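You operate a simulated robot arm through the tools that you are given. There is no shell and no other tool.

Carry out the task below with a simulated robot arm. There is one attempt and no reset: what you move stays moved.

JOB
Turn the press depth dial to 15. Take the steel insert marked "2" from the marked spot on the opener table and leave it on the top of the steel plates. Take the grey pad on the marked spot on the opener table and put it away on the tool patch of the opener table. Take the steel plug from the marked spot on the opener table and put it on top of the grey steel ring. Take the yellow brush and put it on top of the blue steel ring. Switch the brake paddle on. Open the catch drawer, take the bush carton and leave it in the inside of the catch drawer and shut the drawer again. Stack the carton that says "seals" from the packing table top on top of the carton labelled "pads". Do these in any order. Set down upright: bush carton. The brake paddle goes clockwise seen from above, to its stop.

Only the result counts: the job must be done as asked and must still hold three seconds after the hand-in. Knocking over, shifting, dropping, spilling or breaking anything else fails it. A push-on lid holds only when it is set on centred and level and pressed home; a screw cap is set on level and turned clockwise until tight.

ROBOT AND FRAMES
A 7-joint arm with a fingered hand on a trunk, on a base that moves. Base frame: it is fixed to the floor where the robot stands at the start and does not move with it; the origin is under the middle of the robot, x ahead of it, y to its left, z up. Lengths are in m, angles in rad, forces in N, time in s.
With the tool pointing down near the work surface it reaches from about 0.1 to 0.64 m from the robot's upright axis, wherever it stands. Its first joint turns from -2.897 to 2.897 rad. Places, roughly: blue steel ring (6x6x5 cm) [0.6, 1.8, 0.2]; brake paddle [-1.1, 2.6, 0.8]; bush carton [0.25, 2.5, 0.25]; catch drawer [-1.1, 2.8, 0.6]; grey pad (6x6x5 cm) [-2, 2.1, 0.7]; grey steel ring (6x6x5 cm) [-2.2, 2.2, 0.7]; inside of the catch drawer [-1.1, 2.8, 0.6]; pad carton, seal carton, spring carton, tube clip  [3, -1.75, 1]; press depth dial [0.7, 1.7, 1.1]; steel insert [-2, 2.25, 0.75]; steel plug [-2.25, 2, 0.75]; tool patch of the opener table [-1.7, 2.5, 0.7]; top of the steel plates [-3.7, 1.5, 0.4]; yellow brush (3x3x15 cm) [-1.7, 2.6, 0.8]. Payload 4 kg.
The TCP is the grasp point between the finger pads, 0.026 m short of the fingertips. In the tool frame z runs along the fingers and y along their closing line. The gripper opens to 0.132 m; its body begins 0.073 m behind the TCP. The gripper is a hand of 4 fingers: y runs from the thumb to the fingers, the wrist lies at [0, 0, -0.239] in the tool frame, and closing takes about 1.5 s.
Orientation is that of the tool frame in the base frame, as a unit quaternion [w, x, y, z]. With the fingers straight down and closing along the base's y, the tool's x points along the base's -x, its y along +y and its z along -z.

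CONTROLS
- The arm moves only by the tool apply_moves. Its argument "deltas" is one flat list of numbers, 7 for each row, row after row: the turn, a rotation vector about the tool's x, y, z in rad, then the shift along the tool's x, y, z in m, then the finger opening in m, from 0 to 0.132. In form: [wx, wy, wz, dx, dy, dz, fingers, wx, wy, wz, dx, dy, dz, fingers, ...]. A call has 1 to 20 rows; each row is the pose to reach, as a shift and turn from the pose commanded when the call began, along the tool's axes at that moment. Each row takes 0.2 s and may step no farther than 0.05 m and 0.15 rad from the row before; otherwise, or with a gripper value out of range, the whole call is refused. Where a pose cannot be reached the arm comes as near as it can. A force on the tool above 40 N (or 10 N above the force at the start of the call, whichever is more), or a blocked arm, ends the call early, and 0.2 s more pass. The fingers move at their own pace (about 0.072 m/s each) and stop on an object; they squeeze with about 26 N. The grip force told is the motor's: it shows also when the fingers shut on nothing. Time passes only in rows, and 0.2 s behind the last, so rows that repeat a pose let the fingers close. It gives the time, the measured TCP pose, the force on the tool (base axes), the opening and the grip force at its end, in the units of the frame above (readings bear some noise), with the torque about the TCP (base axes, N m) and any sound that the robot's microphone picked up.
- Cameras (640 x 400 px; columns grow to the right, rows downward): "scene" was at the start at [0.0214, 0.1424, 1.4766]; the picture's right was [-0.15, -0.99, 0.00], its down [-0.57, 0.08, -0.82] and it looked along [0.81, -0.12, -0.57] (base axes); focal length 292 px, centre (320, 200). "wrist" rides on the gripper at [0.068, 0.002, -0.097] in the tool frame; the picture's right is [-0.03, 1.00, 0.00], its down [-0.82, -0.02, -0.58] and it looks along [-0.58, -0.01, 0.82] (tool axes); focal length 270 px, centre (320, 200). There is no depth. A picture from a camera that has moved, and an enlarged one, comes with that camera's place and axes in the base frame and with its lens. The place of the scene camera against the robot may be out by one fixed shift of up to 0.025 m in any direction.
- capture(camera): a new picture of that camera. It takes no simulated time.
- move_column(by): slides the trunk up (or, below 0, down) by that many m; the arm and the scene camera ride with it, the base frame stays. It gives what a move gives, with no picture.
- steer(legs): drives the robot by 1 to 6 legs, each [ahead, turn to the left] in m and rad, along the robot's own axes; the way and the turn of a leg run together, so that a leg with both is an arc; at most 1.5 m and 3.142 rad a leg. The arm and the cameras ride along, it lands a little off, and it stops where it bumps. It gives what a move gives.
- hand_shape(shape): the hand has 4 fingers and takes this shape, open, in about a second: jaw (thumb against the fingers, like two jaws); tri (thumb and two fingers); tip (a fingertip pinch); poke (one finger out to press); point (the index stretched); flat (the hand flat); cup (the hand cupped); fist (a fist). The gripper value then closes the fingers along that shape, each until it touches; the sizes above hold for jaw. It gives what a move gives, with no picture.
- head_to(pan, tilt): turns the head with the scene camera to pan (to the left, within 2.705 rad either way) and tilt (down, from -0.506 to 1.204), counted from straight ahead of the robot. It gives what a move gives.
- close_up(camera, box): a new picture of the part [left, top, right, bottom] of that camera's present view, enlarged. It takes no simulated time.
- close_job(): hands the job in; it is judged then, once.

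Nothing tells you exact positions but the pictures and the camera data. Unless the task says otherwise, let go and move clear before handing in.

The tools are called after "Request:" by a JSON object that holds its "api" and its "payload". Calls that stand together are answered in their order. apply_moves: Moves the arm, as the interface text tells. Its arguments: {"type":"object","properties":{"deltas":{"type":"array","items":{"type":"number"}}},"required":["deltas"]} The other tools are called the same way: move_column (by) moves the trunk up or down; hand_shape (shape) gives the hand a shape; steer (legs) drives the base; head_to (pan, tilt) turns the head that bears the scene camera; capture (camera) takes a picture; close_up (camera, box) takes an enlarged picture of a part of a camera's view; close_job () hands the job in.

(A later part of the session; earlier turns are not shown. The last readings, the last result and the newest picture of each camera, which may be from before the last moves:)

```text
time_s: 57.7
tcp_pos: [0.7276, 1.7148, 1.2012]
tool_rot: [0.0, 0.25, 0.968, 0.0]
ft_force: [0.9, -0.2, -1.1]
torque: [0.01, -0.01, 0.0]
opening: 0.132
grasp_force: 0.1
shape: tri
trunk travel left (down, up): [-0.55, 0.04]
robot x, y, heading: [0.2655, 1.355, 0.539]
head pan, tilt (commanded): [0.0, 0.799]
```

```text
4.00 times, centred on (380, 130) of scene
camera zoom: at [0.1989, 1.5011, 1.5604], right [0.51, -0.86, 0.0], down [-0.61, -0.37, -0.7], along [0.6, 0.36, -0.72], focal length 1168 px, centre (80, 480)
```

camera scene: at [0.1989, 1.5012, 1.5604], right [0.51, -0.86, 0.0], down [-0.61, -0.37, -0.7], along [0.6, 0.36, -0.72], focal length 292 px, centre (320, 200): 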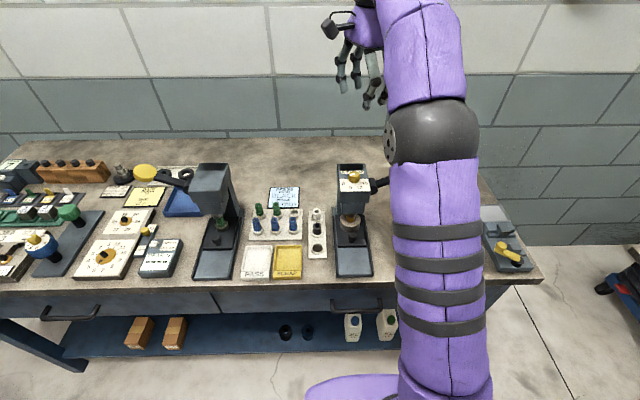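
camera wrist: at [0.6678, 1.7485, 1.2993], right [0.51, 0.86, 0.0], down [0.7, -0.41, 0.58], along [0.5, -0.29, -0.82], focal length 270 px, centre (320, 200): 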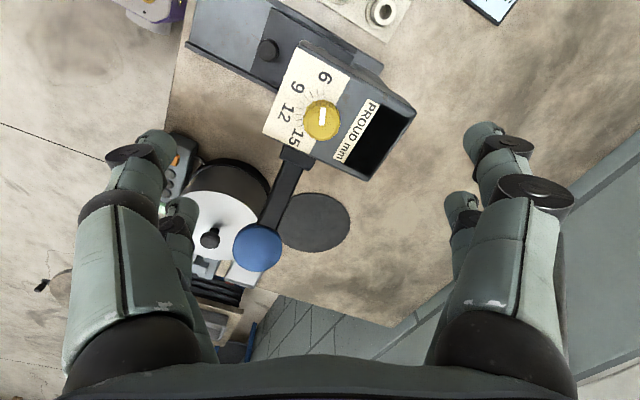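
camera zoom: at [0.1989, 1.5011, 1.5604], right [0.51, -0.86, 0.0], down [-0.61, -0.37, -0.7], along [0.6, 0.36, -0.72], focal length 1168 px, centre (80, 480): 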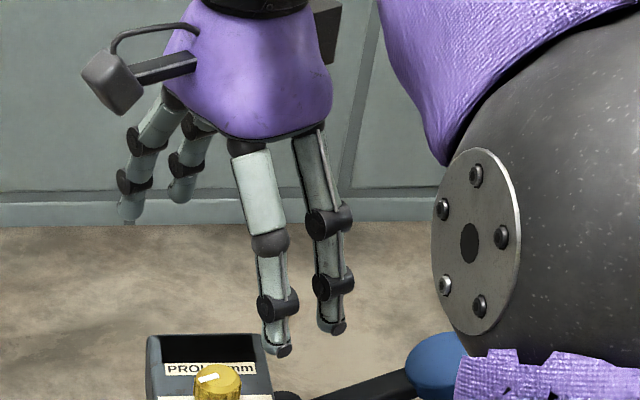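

Request:
{"api": "apply_moves", "payload": {"deltas": [0, 0, 0, 0, 0, 0, 0.03, 0, 0, 0, 0, 0, 0, 0.03, 0, 0, 0, 0, 0, 0, 0.03, 0, 0, 0, 0, 0, 0, 0.03, 0, 0, 0, 0, 0, 0, 0.03]}}

Request:
{"api": "capture", "payload": {"camera": "wrist"}}

Request:
{"api": "hand_shape", "payload": {"shape": "tip"}}

Request:
{"api": "apply_moves", "payload": {"deltas": [0, 0, 0, 0, 0, 0, 0.03, 0, 0, 0, 0, 0, 0, 0.03, 0, 0, 0, 0, 0, 0, 0.03, 0, 0, 0, 0, 0, 0, 0.03, 0, 0, 0, 0, 0, 0, 0.03]}}

Request:
{"api": "capture", "payload": {"camera": "wrist"}}

```text
time_s: 58.9
tcp_pos: [0.7279, 1.7145, 1.203]
tool_rot: [0.0, 0.251, 0.968, 0.0]
ft_force: [0.1, 0.8, 0.1]
torque: [0.02, -0.02, -0.04]
opening: 0.0303
grasp_force: 0.0
shape: tri
trunk travel left (down, up): [-0.55, 0.04]
robot x, y, heading: [0.2648, 1.3597, 0.541]
head pan, tilt (commanded): [0.0, 0.799]
```

```text
taken
camera wrist: at [0.6678, 1.7485, 1.2996], right [0.51, 0.86, 0.0], down [0.7, -0.41, 0.58], along [0.5, -0.29, -0.82], focal length 270 px, centre (320, 200)
```

wrist: 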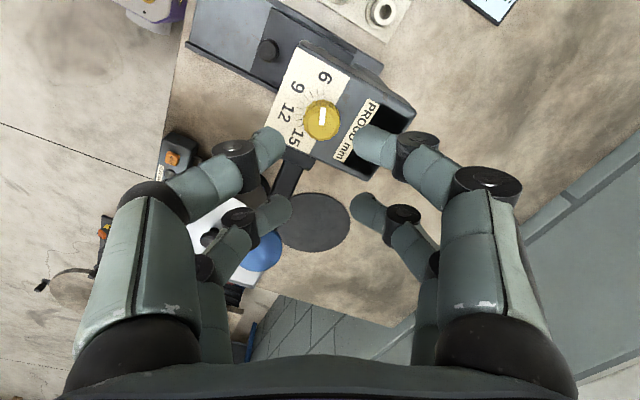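

```text
time_s: 59.8
tcp_pos: [0.7269, 1.7153, 1.2018]
tool_rot: [0.0, 0.25, 0.968, 0.0]
ft_force: [0.0, -0.6, -0.8]
torque: [0.03, -0.01, 0.0]
opening: 0.132
grasp_force: 0.0
shape: tip
trunk travel left (down, up): [-0.55, 0.04]
robot x, y, heading: [0.2665, 1.3533, 0.539]
head pan, tilt (commanded): [0.0, 0.799]
```

```text
time_s: 61.0
tcp_pos: [0.7282, 1.7136, 1.2018]
tool_rot: [-0.001, 0.251, 0.968, 0.0]
ft_force: [0.3, 0.0, 0.2]
torque: [-0.01, 0.01, -0.04]
opening: 0.0304
grasp_force: 0.1
shape: tip
trunk travel left (down, up): [-0.55, 0.04]
robot x, y, heading: [0.2662, 1.3588, 0.538]
head pan, tilt (commanded): [0.0, 0.799]
```

```text
taken
camera wrist: at [0.6678, 1.7485, 1.2996], right [0.51, 0.86, 0.0], down [0.7, -0.41, 0.58], along [0.5, -0.29, -0.82], focal length 270 px, centre (320, 200)
```

wrist: 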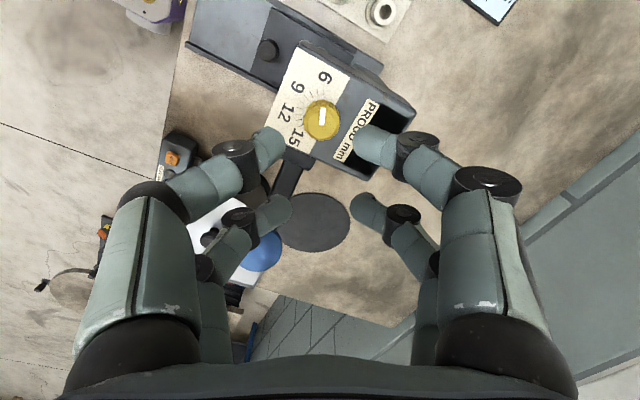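

All the shapes keep two finger pairs about 37 mm apart, so I'll use one pair only, with the knob between the pair nearer the camera. First back to the neutral hand angle, then shift by 15 mm so that pair straddles the knob.

Request:
{"api": "hand_shape", "payload": {"shape": "jaw"}}

Request:
{"api": "apply_moves", "payload": {"deltas": [0, 0, -0.15, 0, 0, 0, 0.055, 0, 0, -0.3, 0, 0, 0, 0.055, 0, 0, -0.45, 0, 0, 0, 0.055, 0, 0, -0.6, 0, 0, 0, 0.055, 0, 0, -0.75, 0, 0, 0, 0.055, 0, 0, -0.9, 0, 0, 0, 0.055, 0, 0, -1.05, 0, 0, 0, 0.055, 0, 0, -1.05, 0, 0, 0, 0.055]}}

Request:
{"api": "apply_moves", "payload": {"deltas": [0, 0, 0, -0.015, 0, 0, 0.055, 0, 0, 0, -0.015, 0, 0, 0.055]}}

Request:
{"api": "capture", "payload": {"camera": "wrist"}}

Request:
{"api": "close_up", "payload": {"camera": "wrist", "box": [240, 70, 400, 170]}}

```text
time_s: 61.9
tcp_pos: [0.7267, 1.7146, 1.2015]
tool_rot: [0.0, 0.25, 0.968, 0.001]
ft_force: [-0.5, -0.5, -0.4]
torque: [0.01, -0.03, 0.02]
opening: 0.1318
grasp_force: 0.1
shape: jaw
trunk travel left (down, up): [-0.55, 0.04]
robot x, y, heading: [0.2689, 1.356, 0.541]
head pan, tilt (commanded): [0.0, 0.799]
```

```text
time_s: 63.7
tcp_pos: [0.7257, 1.7148, 1.2009]
tool_rot: [0.001, -0.27, 0.963, 0.0]
ft_force: [-0.7, 0.6, -0.4]
torque: [-0.03, 0.0, 0.02]
opening: 0.0554
grasp_force: 0.0
shape: jaw
trunk travel left (down, up): [-0.55, 0.04]
robot x, y, heading: [0.2647, 1.3583, 0.538]
head pan, tilt (commanded): [0.0, 0.799]
```

```text
time_s: 64.3
tcp_pos: [0.7409, 1.7227, 1.2016]
tool_rot: [0.0, -0.268, 0.963, 0.0]
ft_force: [-0.2, 0.6, 0.7]
torque: [-0.01, 0.05, -0.02]
opening: 0.0556
grasp_force: 0.0
shape: jaw
trunk travel left (down, up): [-0.55, 0.04]
robot x, y, heading: [0.2668, 1.3577, 0.542]
head pan, tilt (commanded): [0.0, 0.799]
```

```text
taken
camera wrist: at [0.6795, 1.6878, 1.2986], right [-0.5, 0.87, 0.0], down [0.71, 0.4, 0.58], along [0.5, 0.29, -0.82], focal length 270 px, centre (320, 200)
```

wrist: 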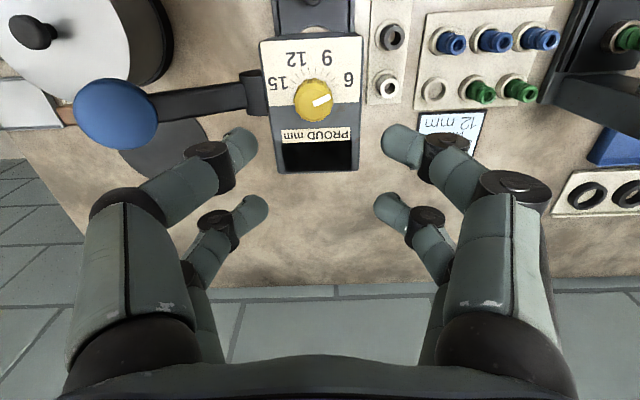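

```text
4.00 times, centred on (320, 120) of wrist
camera zoom: at [0.6795, 1.6878, 1.2986], right [-0.5, 0.87, 0.0], down [0.71, 0.4, 0.58], along [0.5, 0.29, -0.82], focal length 1081 px, centre (320, 520)
```

zoom: 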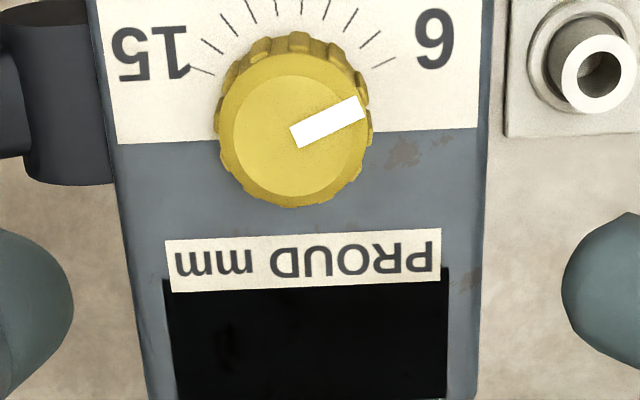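

Request:
{"api": "apply_moves", "payload": {"deltas": [0, 0, 0, -0.0027, -0.0049, 0, 0.055, 0, 0, 0, -0.0027, -0.0049, 0.04, 0.055, 0, 0, 0, -0.0027, -0.0049, 0.07, 0.055, 0, 0, 0, -0.0027, -0.0049, 0.07, 0.055]}}

Request:
{"api": "close_up", "payload": {"camera": "wrist", "box": [240, 90, 400, 190]}}

```text
time_s: 65.3
tcp_pos: [0.7454, 1.7207, 1.1285]
tool_rot: [0.0, -0.268, 0.963, 0.0]
ft_force: [0.2, -0.3, 0.2]
torque: [0.01, -0.03, 0.02]
opening: 0.0555
grasp_force: 0.0
shape: jaw
trunk travel left (down, up): [-0.55, 0.04]
robot x, y, heading: [0.2661, 1.3566, 0.54]
head pan, tilt (commanded): [0.0, 0.799]
```

```text
4.00 times, centred on (320, 140) of wrist
camera zoom: at [0.6845, 1.6855, 1.2265], right [-0.49, 0.87, 0.0], down [0.71, 0.4, 0.58], along [0.5, 0.29, -0.82], focal length 1081 px, centre (320, 440)
```

zoom: 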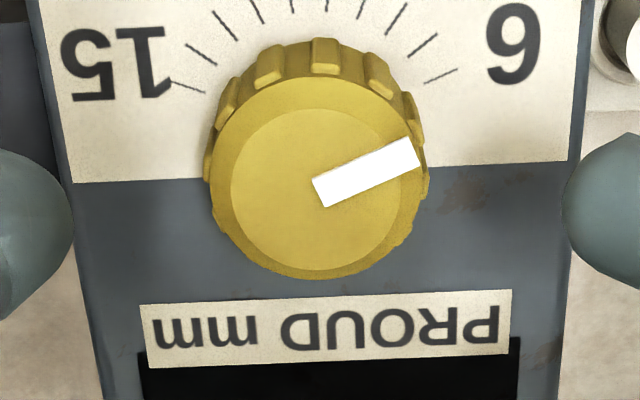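

Request:
{"api": "apply_moves", "payload": {"deltas": [0, 0, 0, 0, 0, 0.018, 0.055, 0, 0, 0, 0, 0, 0.018, 0.04, 0, 0, 0, 0, 0, 0.018, 0.02, 0, 0, 0, 0, 0, 0.018, 0.0, 0, 0, 0, 0, 0, 0.018, 0.0, 0, 0, 0, 0, 0, 0.018, 0.0]}}

Request:
{"api": "capture", "payload": {"camera": "wrist"}}

Request:
{"api": "close_up", "payload": {"camera": "scene", "box": [300, 140, 400, 202]}}

```text
time_s: 66.7
tcp_pos: [0.7444, 1.7203, 1.113]
tool_rot: [0.0, -0.269, 0.963, 0.0]
ft_force: [-1.0, -1.0, 2.1]
torque: [-0.01, 0.07, -0.03]
opening: 0.0069
grasp_force: 25.7
shape: jaw
trunk travel left (down, up): [-0.55, 0.04]
robot x, y, heading: [0.2635, 1.3548, 0.542]
head pan, tilt (commanded): [0.0, 0.799]
```

```text
taken
camera wrist: at [0.6845, 1.6852, 1.2102], right [-0.5, 0.87, 0.0], down [0.71, 0.4, 0.58], along [0.5, 0.29, -0.82], focal length 270 px, centre (320, 200)
```

wrist: 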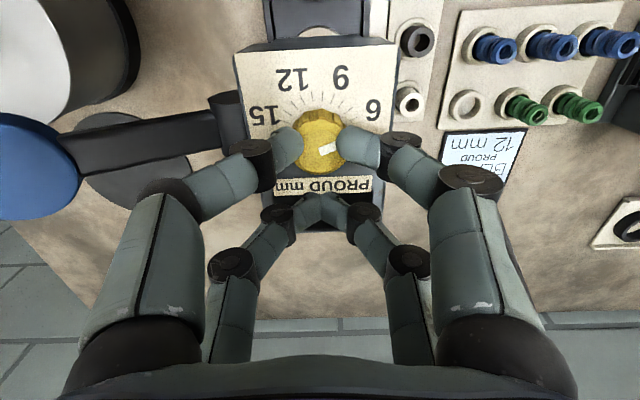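

```text
6.40 times, centred on (350, 171) of scene
camera zoom: at [0.1986, 1.5009, 1.5605], right [0.51, -0.86, 0.0], down [-0.61, -0.37, -0.7], along [0.6, 0.36, -0.72], focal length 1868 px, centre (128, 386)
```

zoom: 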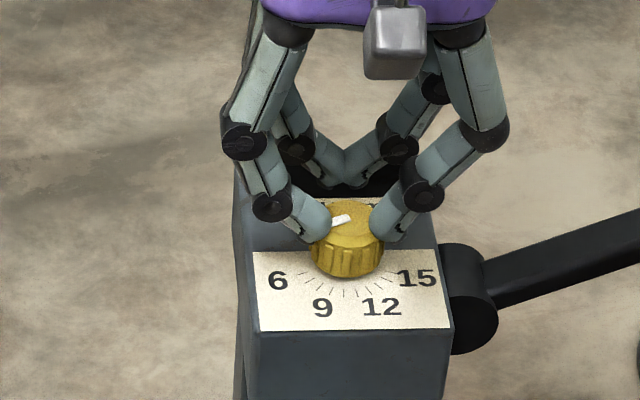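

The near finger pair grips the knob. I'll turn it counter-clockwise seen from above by about 1.2 rad, arcing about the knob's axis.

Request:
{"api": "apply_moves", "payload": {"deltas": [0, 0, -0.15, 0.00017, 0.00232, 0, 0, 0, 0, -0.3, 0.00069, 0.00458, 0, 0, 0, 0, -0.45, 0.00154, 0.00674, 0, 0, 0, 0, -0.6, 0.00271, 0.00875, 0, 0, 0, 0, -0.75, 0.00416, 0.01057, 0, 0, 0, 0, -0.9, 0.00586, 0.01214, 0, 0, 0, 0, -1.05, 0.00779, 0.01344, 0, 0, 0, 0, -1.2, 0.00988, 0.01445, 0, 0]}}

Request:
{"api": "capture", "payload": {"camera": "wrist"}}

Request:
{"api": "close_up", "payload": {"camera": "scene", "box": [300, 140, 400, 202]}}

```text
time_s: 68.5
tcp_pos: [0.7299, 1.7269, 1.1131]
tool_rot: [-0.001, 0.766, -0.643, 0.0]
ft_force: [6.0, 0.9, 2.1]
torque: [-0.01, -0.23, 0.05]
opening: 0.0065
grasp_force: 25.9
shape: jaw
trunk travel left (down, up): [-0.55, 0.04]
robot x, y, heading: [0.2658, 1.3574, 0.533]
head pan, tilt (commanded): [0.0, 0.799]
```

```text
taken
camera wrist: at [0.7389, 1.6578, 1.2104], right [-0.99, -0.15, 0.0], down [-0.12, 0.81, 0.58], along [-0.08, 0.57, -0.82], focal length 270 px, centre (320, 200)
```

wrist: 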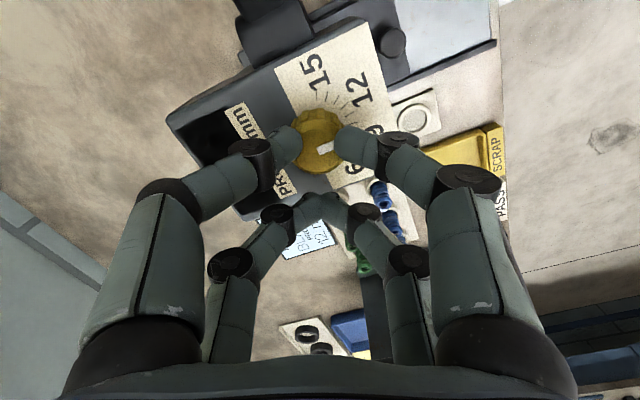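

```text
6.40 times, centred on (350, 171) of scene
camera zoom: at [0.1997, 1.501, 1.5605], right [0.51, -0.86, 0.0], down [-0.62, -0.37, -0.7], along [0.6, 0.36, -0.72], focal length 1868 px, centre (128, 386)
```

zoom: 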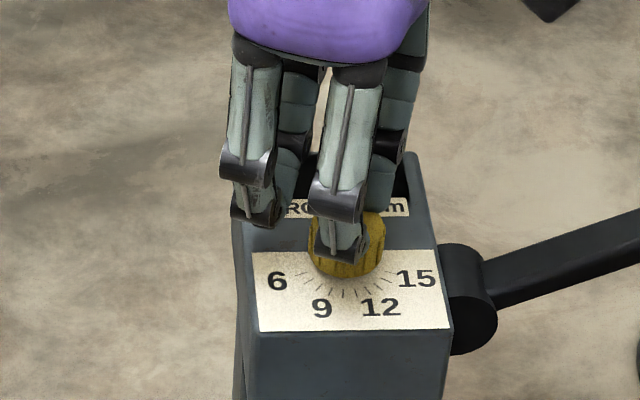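

The knob turned along with the hand. I'll continue the turn.

Request:
{"api": "apply_moves", "payload": {"deltas": [0, 0, -0.15, 0.00017, 0.00232, 0, 0, 0, 0, -0.3, 0.00069, 0.00458, 0, 0, 0, 0, -0.45, 0.00154, 0.00674, 0, 0, 0, 0, -0.6, 0.00271, 0.00875, 0, 0, 0, 0, -0.75, 0.00416, 0.01057, 0, 0, 0, 0, -0.9, 0.00586, 0.01214, 0, 0, 0, 0, -1.0, 0.0071, 0.01304, 0, 0]}}

Request:
{"api": "close_up", "payload": {"camera": "wrist", "box": [240, 90, 400, 190]}}

Request:
{"api": "close_up", "payload": {"camera": "scene", "box": [300, 140, 400, 202]}}

```text
time_s: 70.1
tcp_pos: [0.7184, 1.7183, 1.1135]
tool_rot: [0.0, 0.98, -0.198, 0.002]
ft_force: [14.5, 0.3, 9.5]
torque: [0.0, -0.53, 0.07]
opening: 0.0076
grasp_force: 25.9
shape: jaw
trunk travel left (down, up): [-0.55, 0.04]
robot x, y, heading: [0.2685, 1.355, 0.543]
head pan, tilt (commanded): [0.0, 0.799]
```

```text
4.00 times, centred on (320, 140) of wrist
camera zoom: at [0.7803, 1.6882, 1.2106], right [-0.41, -0.91, 0.0], down [-0.75, 0.34, 0.58], along [-0.53, 0.24, -0.82], focal length 1081 px, centre (320, 440)
```

zoom: 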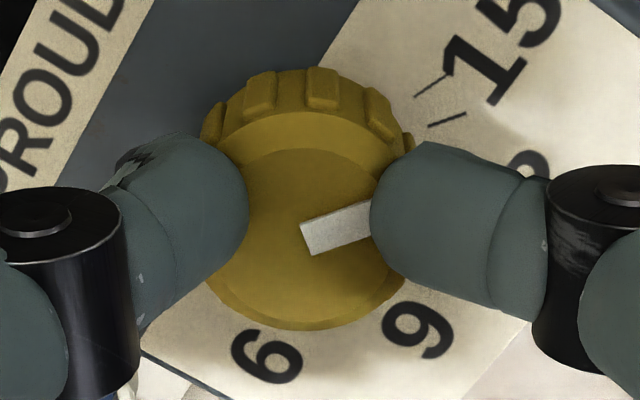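

```text
6.40 times, centred on (350, 171) of scene
camera zoom: at [0.2001, 1.5007, 1.5606], right [0.51, -0.86, 0.0], down [-0.62, -0.37, -0.7], along [0.6, 0.36, -0.72], focal length 1868 px, centre (128, 386)
```

zoom: 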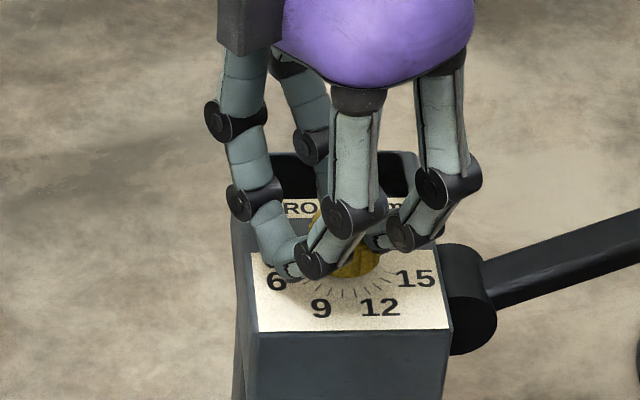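

The pointer is near 14 now. I'll turn about 0.27 rad more, easing the sideways force, then release and check.

Request:
{"api": "apply_moves", "payload": {"deltas": [0, 0, 0, 0.003, 0, 0, 0, 0, 0, -0.14, 0.0032, 0.0022, 0, 0, 0, 0, -0.27, 0.0036, 0.0041, 0, 0, 0, 0, -0.27, 0.0036, 0.0041, 0, 0]}}

Request:
{"api": "close_up", "payload": {"camera": "wrist", "box": [240, 90, 400, 190]}}

```text
time_s: 71.0
tcp_pos: [0.717, 1.7125, 1.1123]
tool_rot: [-0.005, 0.997, -0.075, 0.005]
ft_force: [14.1, 3.5, 8.4]
torque: [0.13, -0.45, 0.07]
opening: 0.0079
grasp_force: 25.5
shape: jaw
out of reach, approached as far as the arm can: row 3, 4
trunk travel left (down, up): [-0.55, 0.04]
robot x, y, heading: [0.2665, 1.3578, 0.541]
head pan, tilt (commanded): [0.0, 0.799]
stopped in row 4: the force on the tool passed its limit at 43 N (the readings are from after the stop); the commanded pose is now the measured one
```

```text
4.00 times, centred on (320, 140) of wrist
camera zoom: at [0.7831, 1.6992, 1.2113], right [-0.17, -0.98, -0.01], down [-0.81, 0.14, 0.57], along [-0.56, 0.11, -0.82], focal length 1081 px, centre (320, 440)
```

zoom: 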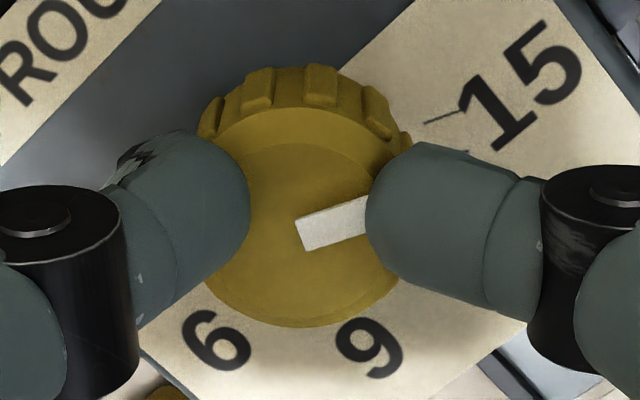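

The wrist hit its joint limit just short. I'll release, rise, and look at the reading.

Request:
{"api": "apply_moves", "payload": {"deltas": [0, 0, 0, 0, 0, 0, 0.03, 0, 0, 0, 0, 0, 0, 0.055, 0, 0, 0, 0, 0, 0, 0.055, 0, 0, 0, 0, 0, -0.045, 0.055, 0, 0, 0, 0, 0, -0.09, 0.055, 0, 0, 0, 0, 0, -0.12, 0.055]}}

Request:
{"api": "capture", "payload": {"camera": "wrist"}}

Request:
{"api": "close_up", "payload": {"camera": "scene", "box": [330, 160, 380, 191]}}

```text
time_s: 72.4
tcp_pos: [0.6762, 1.7093, 1.2121]
tool_rot: [-0.005, 0.997, -0.074, 0.004]
ft_force: [-0.9, 0.7, 0.2]
torque: [-0.02, 0.0, 0.01]
opening: 0.0546
grasp_force: 0.0
shape: jaw
out of reach, approached as far as the arm can: row 4, 5, 6
trunk travel left (down, up): [-0.55, 0.04]
robot x, y, heading: [0.2679, 1.356, 0.543]
head pan, tilt (commanded): [0.0, 0.799]
```

```text
taken
camera wrist: at [0.7417, 1.6953, 1.3101], right [-0.17, -0.98, -0.01], down [-0.81, 0.14, 0.57], along [-0.56, 0.11, -0.82], focal length 270 px, centre (320, 200)
```

wrist: 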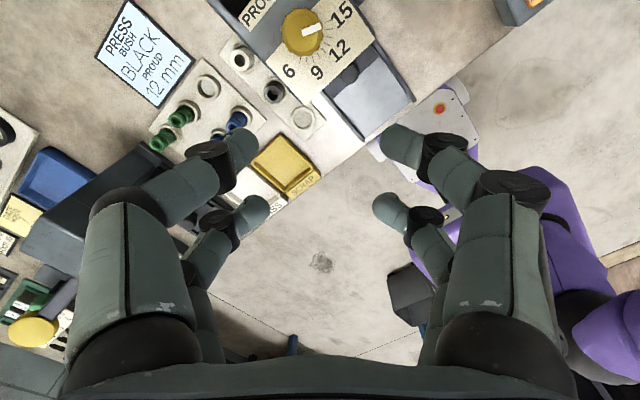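

```text
12.80 times, centred on (355, 176) of scene
camera zoom: at [0.1986, 1.501, 1.5604], right [0.51, -0.86, 0.0], down [-0.61, -0.37, -0.7], along [0.6, 0.36, -0.72], focal length 3737 px, centre (-128, 514)
```

zoom: 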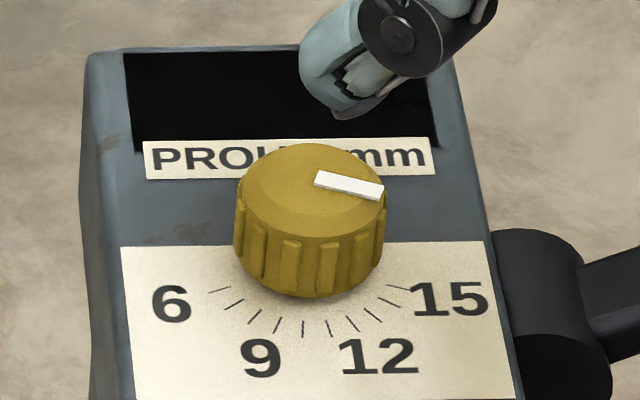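

The pointer looks parallel to the 15 tick. I'll zoom closer to verify, from both cameras.

Request:
{"api": "close_up", "payload": {"camera": "scene", "box": [345, 168, 369, 183]}}

Request:
{"api": "close_up", "payload": {"camera": "wrist", "box": [262, 8, 358, 68]}}

```text
16.00 times, centred on (357, 176) of scene
camera zoom: at [0.1986, 1.501, 1.5604], right [0.51, -0.86, 0.0], down [-0.61, -0.37, -0.7], along [0.6, 0.36, -0.72], focal length 4671 px, centre (-272, 592)
```

zoom: 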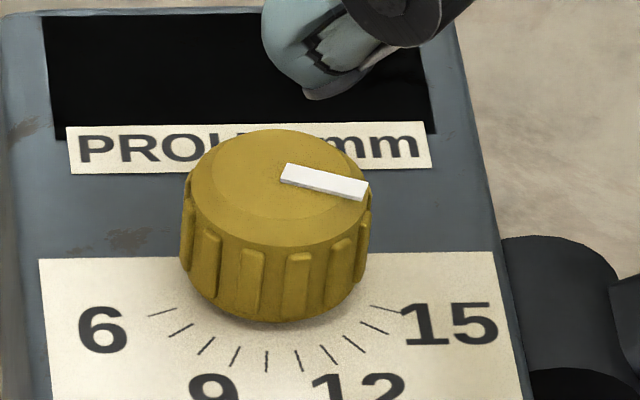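

```text
6.67 times, centred on (310, 38) of wrist
camera zoom: at [0.7417, 1.6953, 1.3101], right [-0.17, -0.98, -0.01], down [-0.81, 0.14, 0.57], along [-0.56, 0.11, -0.82], focal length 1802 px, centre (387, 1280)
```

zoom: 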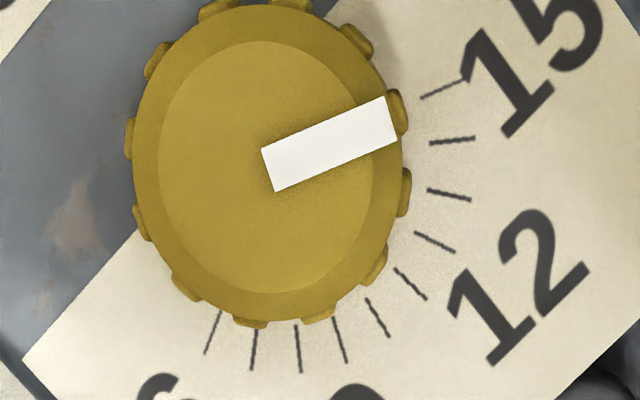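

The dial reads 15 in both views. I'll unwind the wrist back to the neutral angle, then retract the arm.

Request:
{"api": "apply_moves", "payload": {"deltas": [0, 0, 0.144, 0, 0, 0, 0.1, 0, 0, 0.288, 0, 0, 0, 0.1, 0, 0, 0.432, 0, 0, 0, 0.1, 0, 0, 0.576, 0, 0, 0, 0.1, 0, 0, 0.72, 0, 0, 0, 0.1, 0, 0, 0.864, 0, 0, 0, 0.1, 0, 0, 1.008, 0, 0, 0, 0.1, 0, 0, 1.152, 0, 0, 0, 0.1, 0, 0, 1.296, 0, 0, 0, 0.1, 0, 0, 1.44, 0, 0, 0, 0.1, 0, 0, 1.584, 0, 0, 0, 0.1, 0, 0, 1.728, 0, 0, 0, 0.1, 0, 0, 1.872, 0, 0, 0, 0.1, 0, 0, 2.016, 0, 0, 0, 0.1, 0, 0, 2.16, 0, 0, 0, 0.1, 0, 0, 2.304, 0, 0, 0, 0.1, 0, 0, 2.44, 0, 0, 0, 0.1]}}

Request:
{"api": "apply_moves", "payload": {"deltas": [0, 0, 0, 0.04, 0, -0.04, 0.132, 0, 0, 0, 0.08, 0, -0.07, 0.132, 0, 0, 0, 0.12, 0, -0.11, 0.132, 0, 0, 0, 0.15, 0, -0.11, 0.132]}}

Request:
{"api": "head_to", "payload": {"pan": 1.5, "tilt": 0.5}}

Request:
{"api": "capture", "payload": {"camera": "scene"}}

```text
time_s: 76.0
tcp_pos: [0.6775, 1.7102, 1.2119]
tool_rot: [0.004, -0.274, 0.962, 0.002]
ft_force: [-0.3, -0.2, 0.5]
torque: [0.02, -0.02, -0.01]
opening: 0.1
grasp_force: 0.1
shape: jaw
trunk travel left (down, up): [-0.55, 0.04]
robot x, y, heading: [0.2651, 1.3513, 0.541]
head pan, tilt (commanded): [0.0, 0.799]
```

```text
refused: row 1 steps farther than a row can; nothing moved
```

```text
time_s: 77.6
tcp_pos: [0.6767, 1.708, 1.2119]
tool_rot: [0.004, -0.276, 0.961, 0.003]
ft_force: [-1.3, 0.8, -1.1]
torque: [0.02, 0.0, 0.03]
opening: 0.0999
grasp_force: 0.0
shape: jaw
trunk travel left (down, up): [-0.55, 0.04]
robot x, y, heading: [0.2647, 1.3564, 0.535]
head pan, tilt (commanded): [1.499, 0.499]
```

```text
taken
camera scene: at [0.0887, 1.5409, 1.5864], right [0.89, 0.45, 0.0], down [0.22, -0.43, -0.88], along [-0.4, 0.78, -0.48], focal length 292 px, centre (320, 200)
```

scene: 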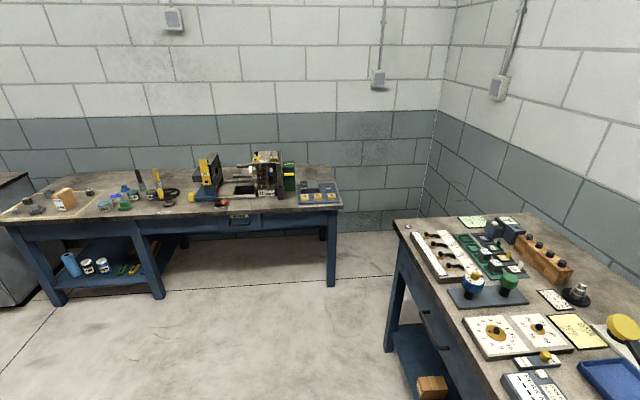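

Now I'll retract the arm in smaller steps and look at the opener table.

Request:
{"api": "apply_moves", "payload": {"deltas": [0, 0, 0, 0.03, 0, -0.03, 0.132, 0, 0, 0, 0.06, 0, -0.06, 0.132, 0, 0, 0, 0.09, 0, -0.09, 0.132, 0, 0, 0, 0.12, 0, -0.11, 0.132, 0, 0, 0, 0.15, 0, -0.11, 0.132, 0, 0, 0, 0.15, 0, -0.11, 0.132]}}

Request:
{"api": "close_up", "payload": {"camera": "scene", "box": [0, 150, 160, 250]}}

Request:
{"api": "close_up", "payload": {"camera": "scene", "box": [140, 140, 350, 270]}}

```text
time_s: 79.0
tcp_pos: [0.5478, 1.6297, 1.3224]
tool_rot: [0.005, -0.276, 0.961, 0.002]
ft_force: [0.3, 0.6, -1.2]
torque: [-0.02, -0.05, 0.04]
opening: 0.1318
grasp_force: 0.1
shape: jaw
trunk travel left (down, up): [-0.55, 0.04]
robot x, y, heading: [0.2641, 1.3557, 0.544]
head pan, tilt (commanded): [1.499, 0.499]
```

```text
4.00 times, centred on (80, 200) of scene
camera zoom: at [0.0884, 1.5407, 1.5864], right [0.89, 0.45, 0.0], down [0.22, -0.43, -0.88], along [-0.4, 0.78, -0.48], focal length 1168 px, centre (1280, 200)
```

zoom: 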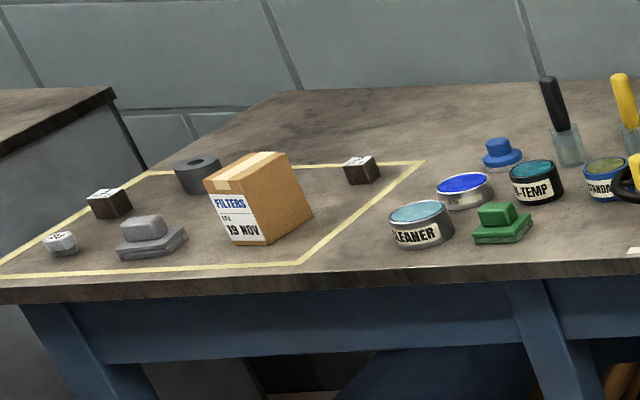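

```text
3.05 times, centred on (245, 205) of scene
camera zoom: at [0.0884, 1.5407, 1.5864], right [0.89, 0.45, 0.0], down [0.22, -0.43, -0.88], along [-0.4, 0.78, -0.48], focal length 890 px, centre (549, 185)
```

zoom: 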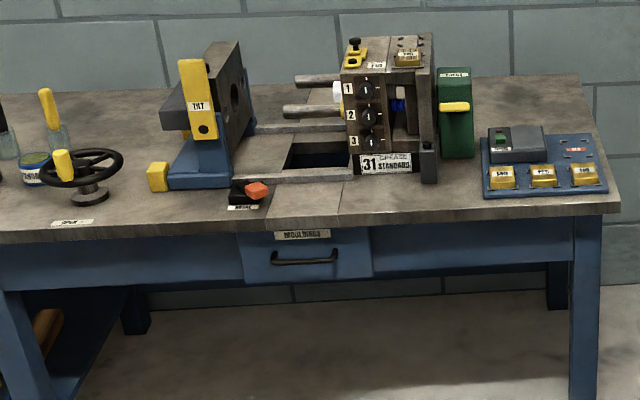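

The opener table is clear: drawer with its handle, orange brake paddle, the marked yellow-outlined spot with plug, pad, ring and inserts. I'll back off the bench and drive in front of the drawer, facing it.

Request:
{"api": "steer", "payload": {"legs": [[-0.15, 0.0], [0.0, 1.863], [1.0, 0.0], [0.0, -0.31]]}}

Request:
{"api": "head_to", "payload": {"pan": 0.2, "tilt": 0.7}}

Request:
{"api": "capture", "payload": {"camera": "scene"}}

Request:
{"api": "capture", "payload": {"camera": "wrist"}}

```text
time_s: 91.1
tcp_pos: [-0.8609, 2.248, 1.3219]
tool_rot: [-0.002, 0.868, -0.496, -0.005]
ft_force: [0.3, 0.7, -0.5]
torque: [-0.01, -0.04, -0.01]
opening: 0.1319
grasp_force: 0.0
shape: jaw
trunk travel left (down, up): [-0.55, 0.04]
robot x, y, heading: [-0.5959, 1.9581, 2.082]
head pan, tilt (commanded): [1.499, 0.499]
```

```text
time_s: 92.6
tcp_pos: [-0.8586, 2.2483, 1.3226]
tool_rot: [-0.002, 0.867, -0.497, -0.004]
ft_force: [0.3, 0.0, -0.4]
torque: [0.01, 0.02, 0.02]
opening: 0.1318
grasp_force: 0.0
shape: jaw
trunk travel left (down, up): [-0.55, 0.04]
robot x, y, heading: [-0.599, 1.9575, 2.08]
head pan, tilt (commanded): [0.201, 0.7]
```

```text
taken
camera scene: at [-0.7595, 1.8979, 1.5687], right [0.76, 0.65, 0.0], down [0.42, -0.49, -0.76], along [-0.5, 0.58, -0.64], focal length 292 px, centre (320, 200)
```

scene: 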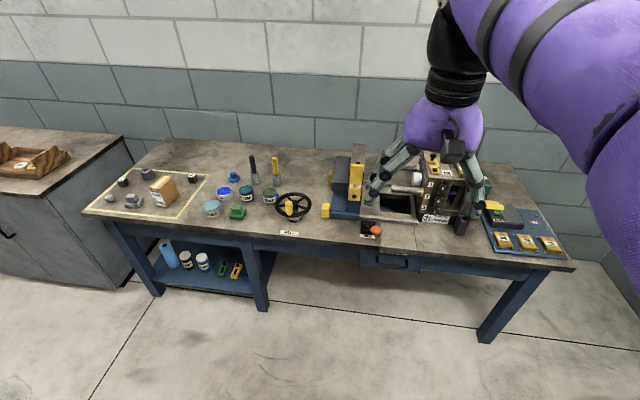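

```text
taken
camera wrist: at [-0.8262, 2.1867, 1.419], right [-0.87, -0.48, 0.0], down [-0.39, 0.71, 0.59], along [-0.29, 0.51, -0.81], focal length 270 px, centre (320, 200)
```

wrist: 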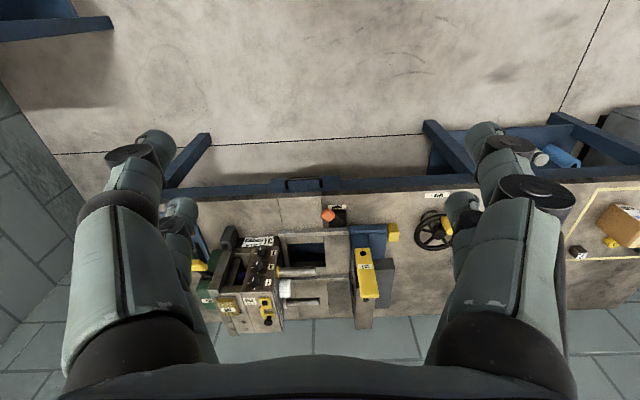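

I'm facing the drawer. I'll zoom in on the brake paddle and the drawer handle.

Request:
{"api": "close_up", "payload": {"camera": "wrist", "box": [280, 170, 376, 230]}}

Request:
{"api": "close_up", "payload": {"camera": "scene", "box": [350, 205, 446, 265]}}

Request:
{"api": "close_up", "payload": {"camera": "scene", "box": [80, 160, 240, 260]}}

Request:
{"api": "close_up", "payload": {"camera": "scene", "box": [190, 140, 350, 240]}}

```text
6.67 times, centred on (328, 200) of wrist
camera zoom: at [-0.8262, 2.1867, 1.419], right [-0.87, -0.48, 0.0], down [-0.39, 0.71, 0.59], along [-0.29, 0.51, -0.81], focal length 1802 px, centre (267, 200)
```

zoom: 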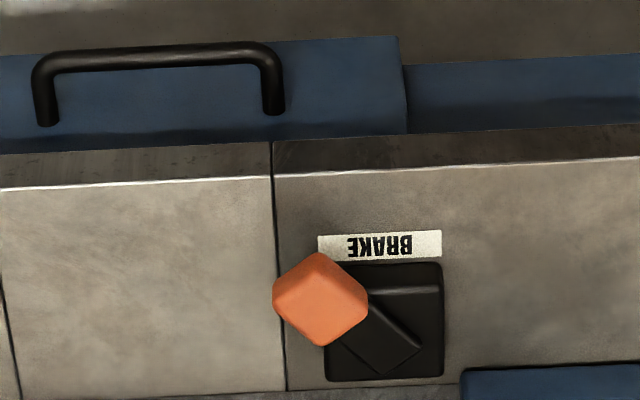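

```text
6.67 times, centred on (398, 235) of scene
camera zoom: at [-0.7595, 1.8979, 1.5687], right [0.76, 0.65, 0.0], down [0.42, -0.49, -0.76], along [-0.5, 0.58, -0.64], focal length 1946 px, centre (-200, -33)
```

zoom: 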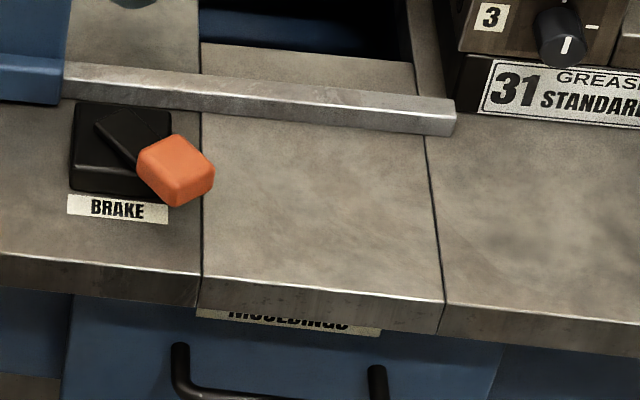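

```text
4.00 times, centred on (160, 210) of scene
camera zoom: at [-0.7595, 1.8979, 1.5687], right [0.76, 0.65, 0.0], down [0.42, -0.49, -0.76], along [-0.5, 0.58, -0.64], focal length 1168 px, centre (960, 160)
```

zoom: 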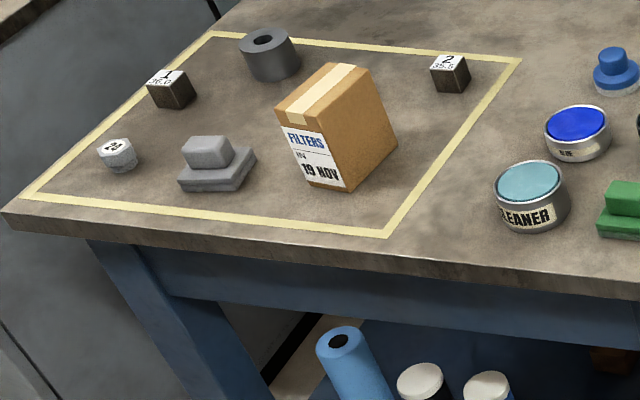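

```text
4.00 times, centred on (270, 190) of scene
camera zoom: at [-0.7595, 1.8979, 1.5687], right [0.76, 0.65, 0.0], down [0.42, -0.49, -0.76], along [-0.5, 0.58, -0.64], focal length 1168 px, centre (520, 240)
```

zoom: 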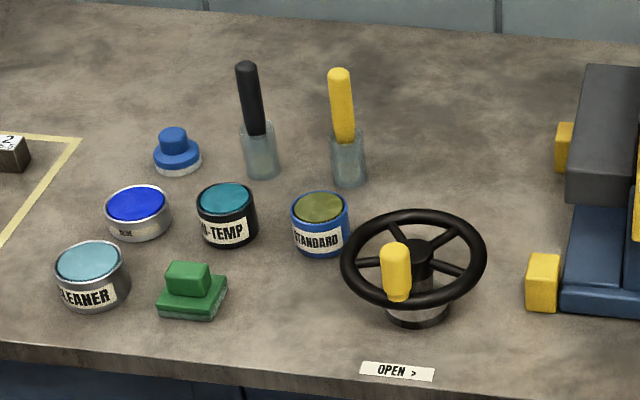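

The insert marked "2" is the right-hand one at the back of the marked spot. The orange paddle points towards me and to my right; clockwise means pushing it to my left. I'll drive forward 0.3 m and lower the trunk to reach it.

Request:
{"api": "steer", "payload": {"legs": [[0.28, 0.0]]}}

Request:
{"api": "move_column", "payload": {"by": -0.2}}

Request:
{"api": "capture", "payload": {"camera": "scene"}}

Request:
{"api": "capture", "payload": {"camera": "wrist"}}

```text
time_s: 94.6
tcp_pos: [-0.9983, 2.4943, 1.3224]
tool_rot: [-0.002, 0.868, -0.497, -0.005]
ft_force: [-0.6, 0.4, -0.6]
torque: [-0.03, 0.0, 0.04]
opening: 0.1321
grasp_force: 0.1
shape: jaw
trunk travel left (down, up): [-0.55, 0.04]
robot x, y, heading: [-0.7318, 2.1998, 2.08]
head pan, tilt (commanded): [0.201, 0.7]
```

```text
time_s: 96.7
tcp_pos: [-0.9979, 2.4938, 1.1216]
tool_rot: [-0.002, 0.868, -0.497, -0.005]
ft_force: [-0.5, 0.9, 0.3]
torque: [0.03, 0.04, 0.01]
opening: 0.1319
grasp_force: 0.0
shape: jaw
trunk travel left (down, up): [-0.35, 0.24]
robot x, y, heading: [-0.7318, 2.2048, 2.084]
head pan, tilt (commanded): [0.201, 0.7]
```

```text
taken
camera scene: at [-0.8977, 2.1441, 1.3687], right [0.76, 0.65, 0.0], down [0.42, -0.49, -0.76], along [-0.5, 0.58, -0.64], focal length 292 px, centre (320, 200)
```

scene: 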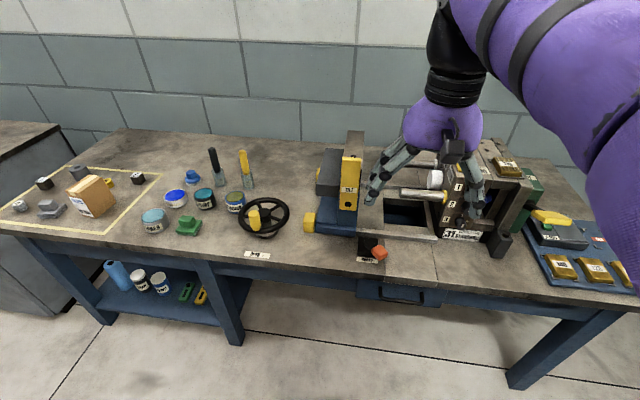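

```text
taken
camera wrist: at [-0.9644, 2.4329, 1.2191], right [-0.87, -0.48, 0.0], down [-0.39, 0.71, 0.59], along [-0.29, 0.51, -0.81], focal length 270 px, centre (320, 200)
```

wrist: 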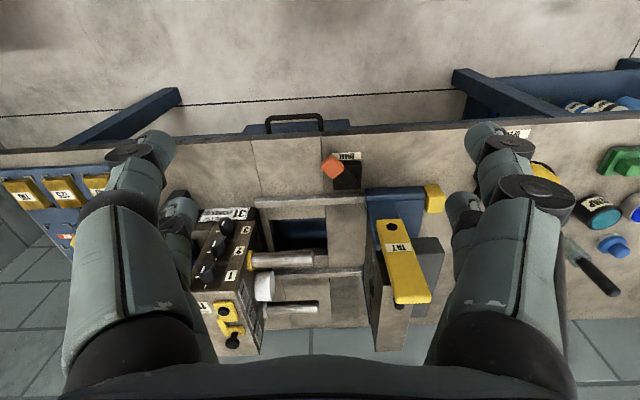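

I'll close the fingers, move the hand over the paddle and take another look for its height.

Request:
{"api": "apply_moves", "payload": {"deltas": [0, 0, 0, -0.04, 0.0, 0.02, 0.06, 0, 0, 0, -0.08, 0.0, 0.04, 0.02, 0, 0, 0, -0.12, 0.0, 0.06, 0.0, 0, 0, 0, -0.15, 0.0, 0.08, 0.0, 0, 0, 0, -0.15, 0.0, 0.1, 0.0, 0, 0, 0, -0.15, 0.0, 0.1, 0.0, 0, 0, 0, -0.15, 0.0, 0.1, 0.0]}}

Request:
{"api": "capture", "payload": {"camera": "wrist"}}

Request:
{"api": "close_up", "payload": {"camera": "scene", "box": [340, 200, 436, 260]}}

```text
time_s: 98.3
tcp_pos: [-1.0741, 2.6231, 1.0248]
tool_rot: [-0.002, 0.868, -0.497, -0.005]
ft_force: [0.7, -0.3, 0.7]
torque: [0.03, 0.0, 0.01]
opening: 0.0
grasp_force: 25.9
shape: jaw
trunk travel left (down, up): [-0.35, 0.24]
robot x, y, heading: [-0.7333, 2.2039, 2.08]
head pan, tilt (commanded): [0.201, 0.7]
```

```text
taken
camera wrist: at [-1.0421, 2.563, 1.1205], right [-0.87, -0.48, 0.0], down [-0.39, 0.71, 0.59], along [-0.29, 0.51, -0.81], focal length 270 px, centre (320, 200)
```

wrist: 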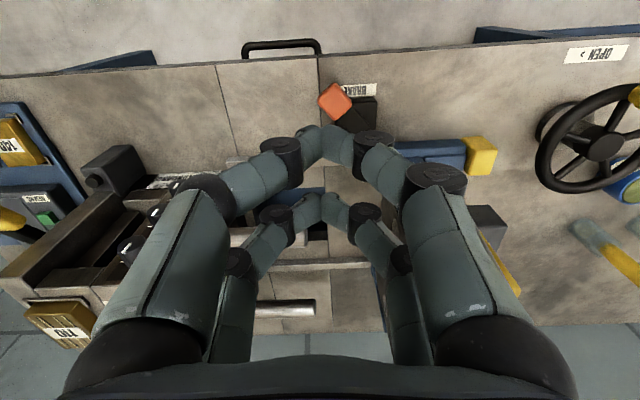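

```text
6.67 times, centred on (388, 230) of scene
camera zoom: at [-0.8977, 2.1442, 1.3687], right [0.76, 0.65, 0.0], down [0.42, -0.49, -0.76], along [-0.5, 0.58, -0.64], focal length 1946 px, centre (-133, 0)
```

zoom: 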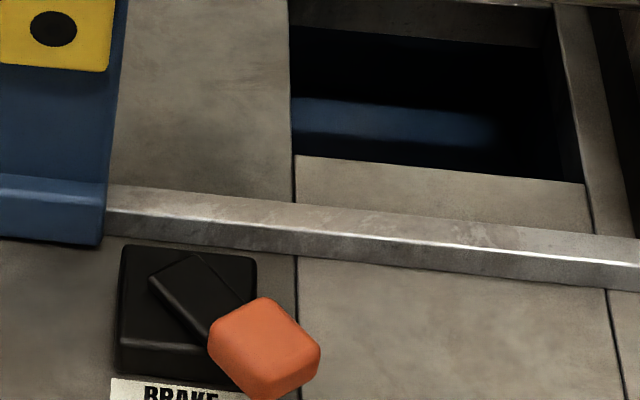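

The paddle knob is at about [-1.109, 2.641, 0.762]. I'll bring the closed fingertips down on its right side (robot view), in stages.

Request:
{"api": "apply_moves", "payload": {"deltas": [0, 0, 0, -0.0165, -0.027, 0.03, 0, 0, 0, 0, -0.0165, -0.027, 0.075, 0, 0, 0, 0, -0.0165, -0.027, 0.12, 0, 0, 0, 0, -0.0165, -0.027, 0.165, 0, 0, 0, 0, -0.0165, -0.027, 0.2, 0, 0, 0, 0, -0.0165, -0.027, 0.2, 0]}}

Request:
{"api": "capture", "payload": {"camera": "wrist"}}

Request:
{"api": "close_up", "payload": {"camera": "scene", "box": [340, 190, 436, 250]}}

```text
time_s: 99.7
tcp_pos: [-1.0614, 2.6539, 0.8239]
tool_rot: [-0.001, 0.868, -0.497, -0.005]
ft_force: [-0.5, -0.4, -0.2]
torque: [0.01, -0.01, -0.02]
opening: 0.0
grasp_force: 26.4
shape: jaw
trunk travel left (down, up): [-0.35, 0.24]
robot x, y, heading: [-0.732, 2.2051, 2.084]
head pan, tilt (commanded): [0.201, 0.7]
```

```text
taken
camera wrist: at [-1.0277, 2.5927, 0.9207], right [-0.87, -0.48, 0.0], down [-0.39, 0.71, 0.59], along [-0.29, 0.51, -0.81], focal length 270 px, centre (320, 200)
```

wrist: 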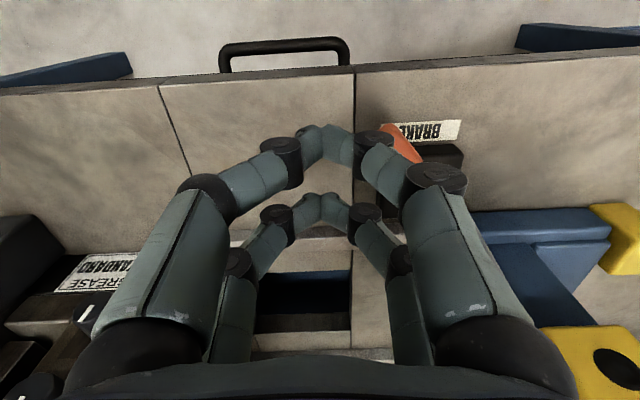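

```text
6.67 times, centred on (388, 220) of scene
camera zoom: at [-0.8978, 2.1443, 1.3687], right [0.76, 0.65, 0.0], down [0.42, -0.49, -0.76], along [-0.5, 0.58, -0.64], focal length 1946 px, centre (-133, 67)
```

zoom: 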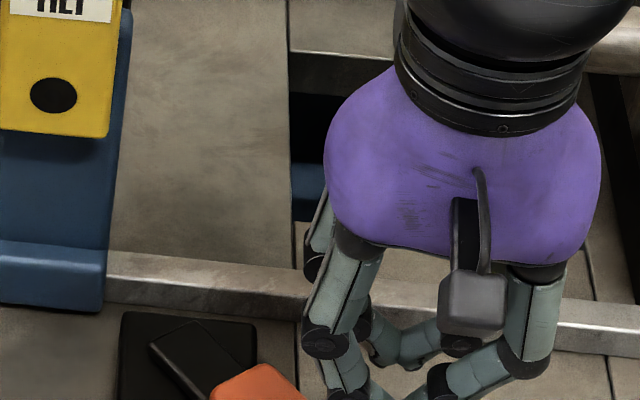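

Request:
{"api": "apply_moves", "payload": {"deltas": [0, 0, 0, 0, 0, 0.025, 0, 0, 0, 0, 0, 0, 0.047, 0, 0, 0, 0, 0, 0, 0.047, 0]}}

Request:
{"api": "capture", "payload": {"camera": "wrist"}}

Request:
{"api": "close_up", "payload": {"camera": "scene", "box": [340, 210, 436, 270]}}

```text
time_s: 100.5
tcp_pos: [-1.0587, 2.6542, 0.7774]
tool_rot: [-0.001, 0.868, -0.497, -0.006]
ft_force: [0.4, 0.5, -0.2]
torque: [-0.01, 0.03, 0.0]
opening: 0.0001
grasp_force: 26.8
shape: jaw
trunk travel left (down, up): [-0.35, 0.24]
robot x, y, heading: [-0.7306, 2.2097, 2.08]
head pan, tilt (commanded): [0.201, 0.7]
```

```text
taken
camera wrist: at [-1.0267, 2.5934, 0.8746], right [-0.87, -0.48, 0.0], down [-0.39, 0.71, 0.59], along [-0.29, 0.51, -0.81], focal length 270 px, centre (320, 200)
```

wrist: 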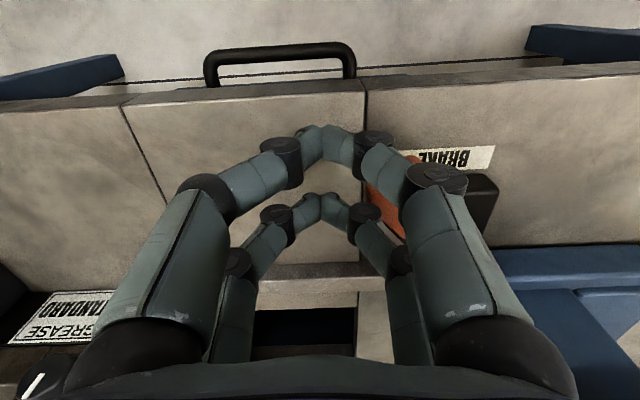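

```text
6.67 times, centred on (388, 240) of scene
camera zoom: at [-0.8977, 2.1443, 1.3687], right [0.76, 0.65, 0.0], down [0.42, -0.49, -0.76], along [-0.5, 0.58, -0.64], focal length 1946 px, centre (-133, -67)
```

zoom: 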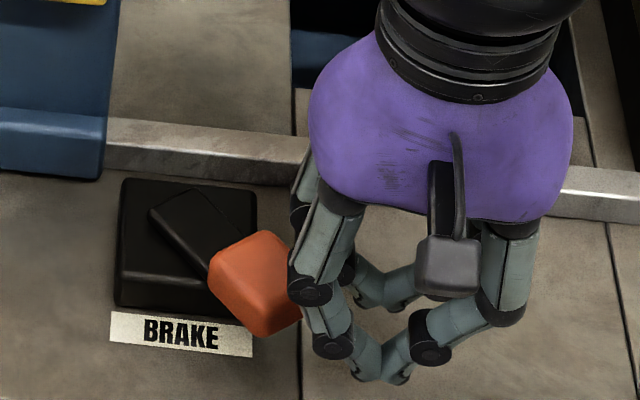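

The closed fingertips stand beside the knob. I'll push it to the left (clockwise from above).

Request:
{"api": "apply_moves", "payload": {"deltas": [0, 0, 0, 0, 0.015, 0, 0, 0, 0, 0, 0, 0.03, 0, 0, 0, 0, 0, 0, 0.045, 0, 0, 0, 0, 0, 0, 0.06, 0, 0]}}

Request:
{"api": "close_up", "payload": {"camera": "scene", "box": [340, 210, 436, 270]}}

```text
time_s: 101.5
tcp_pos: [-1.1119, 2.6233, 0.7779]
tool_rot: [-0.001, 0.868, -0.497, -0.005]
ft_force: [3.4, -0.9, 3.3]
torque: [0.01, 0.08, 0.02]
opening: 0.0
grasp_force: 26.1
shape: jaw
trunk travel left (down, up): [-0.35, 0.24]
robot x, y, heading: [-0.7328, 2.2033, 2.082]
head pan, tilt (commanded): [0.201, 0.7]
```

```text
6.67 times, centred on (388, 240) of scene
camera zoom: at [-0.8969, 2.144, 1.3688], right [0.76, 0.65, 0.0], down [0.42, -0.49, -0.77], along [-0.5, 0.58, -0.64], focal length 1946 px, centre (-133, -67)
```

zoom: 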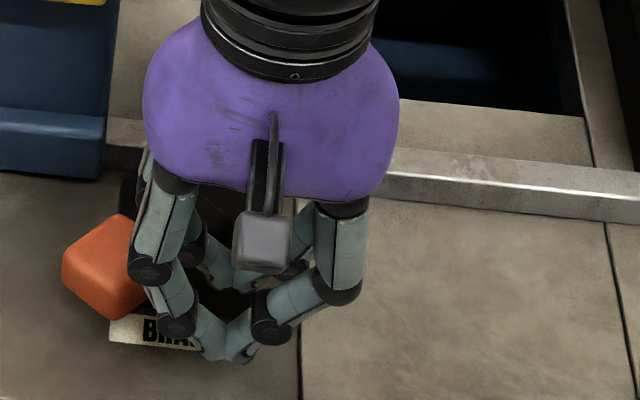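

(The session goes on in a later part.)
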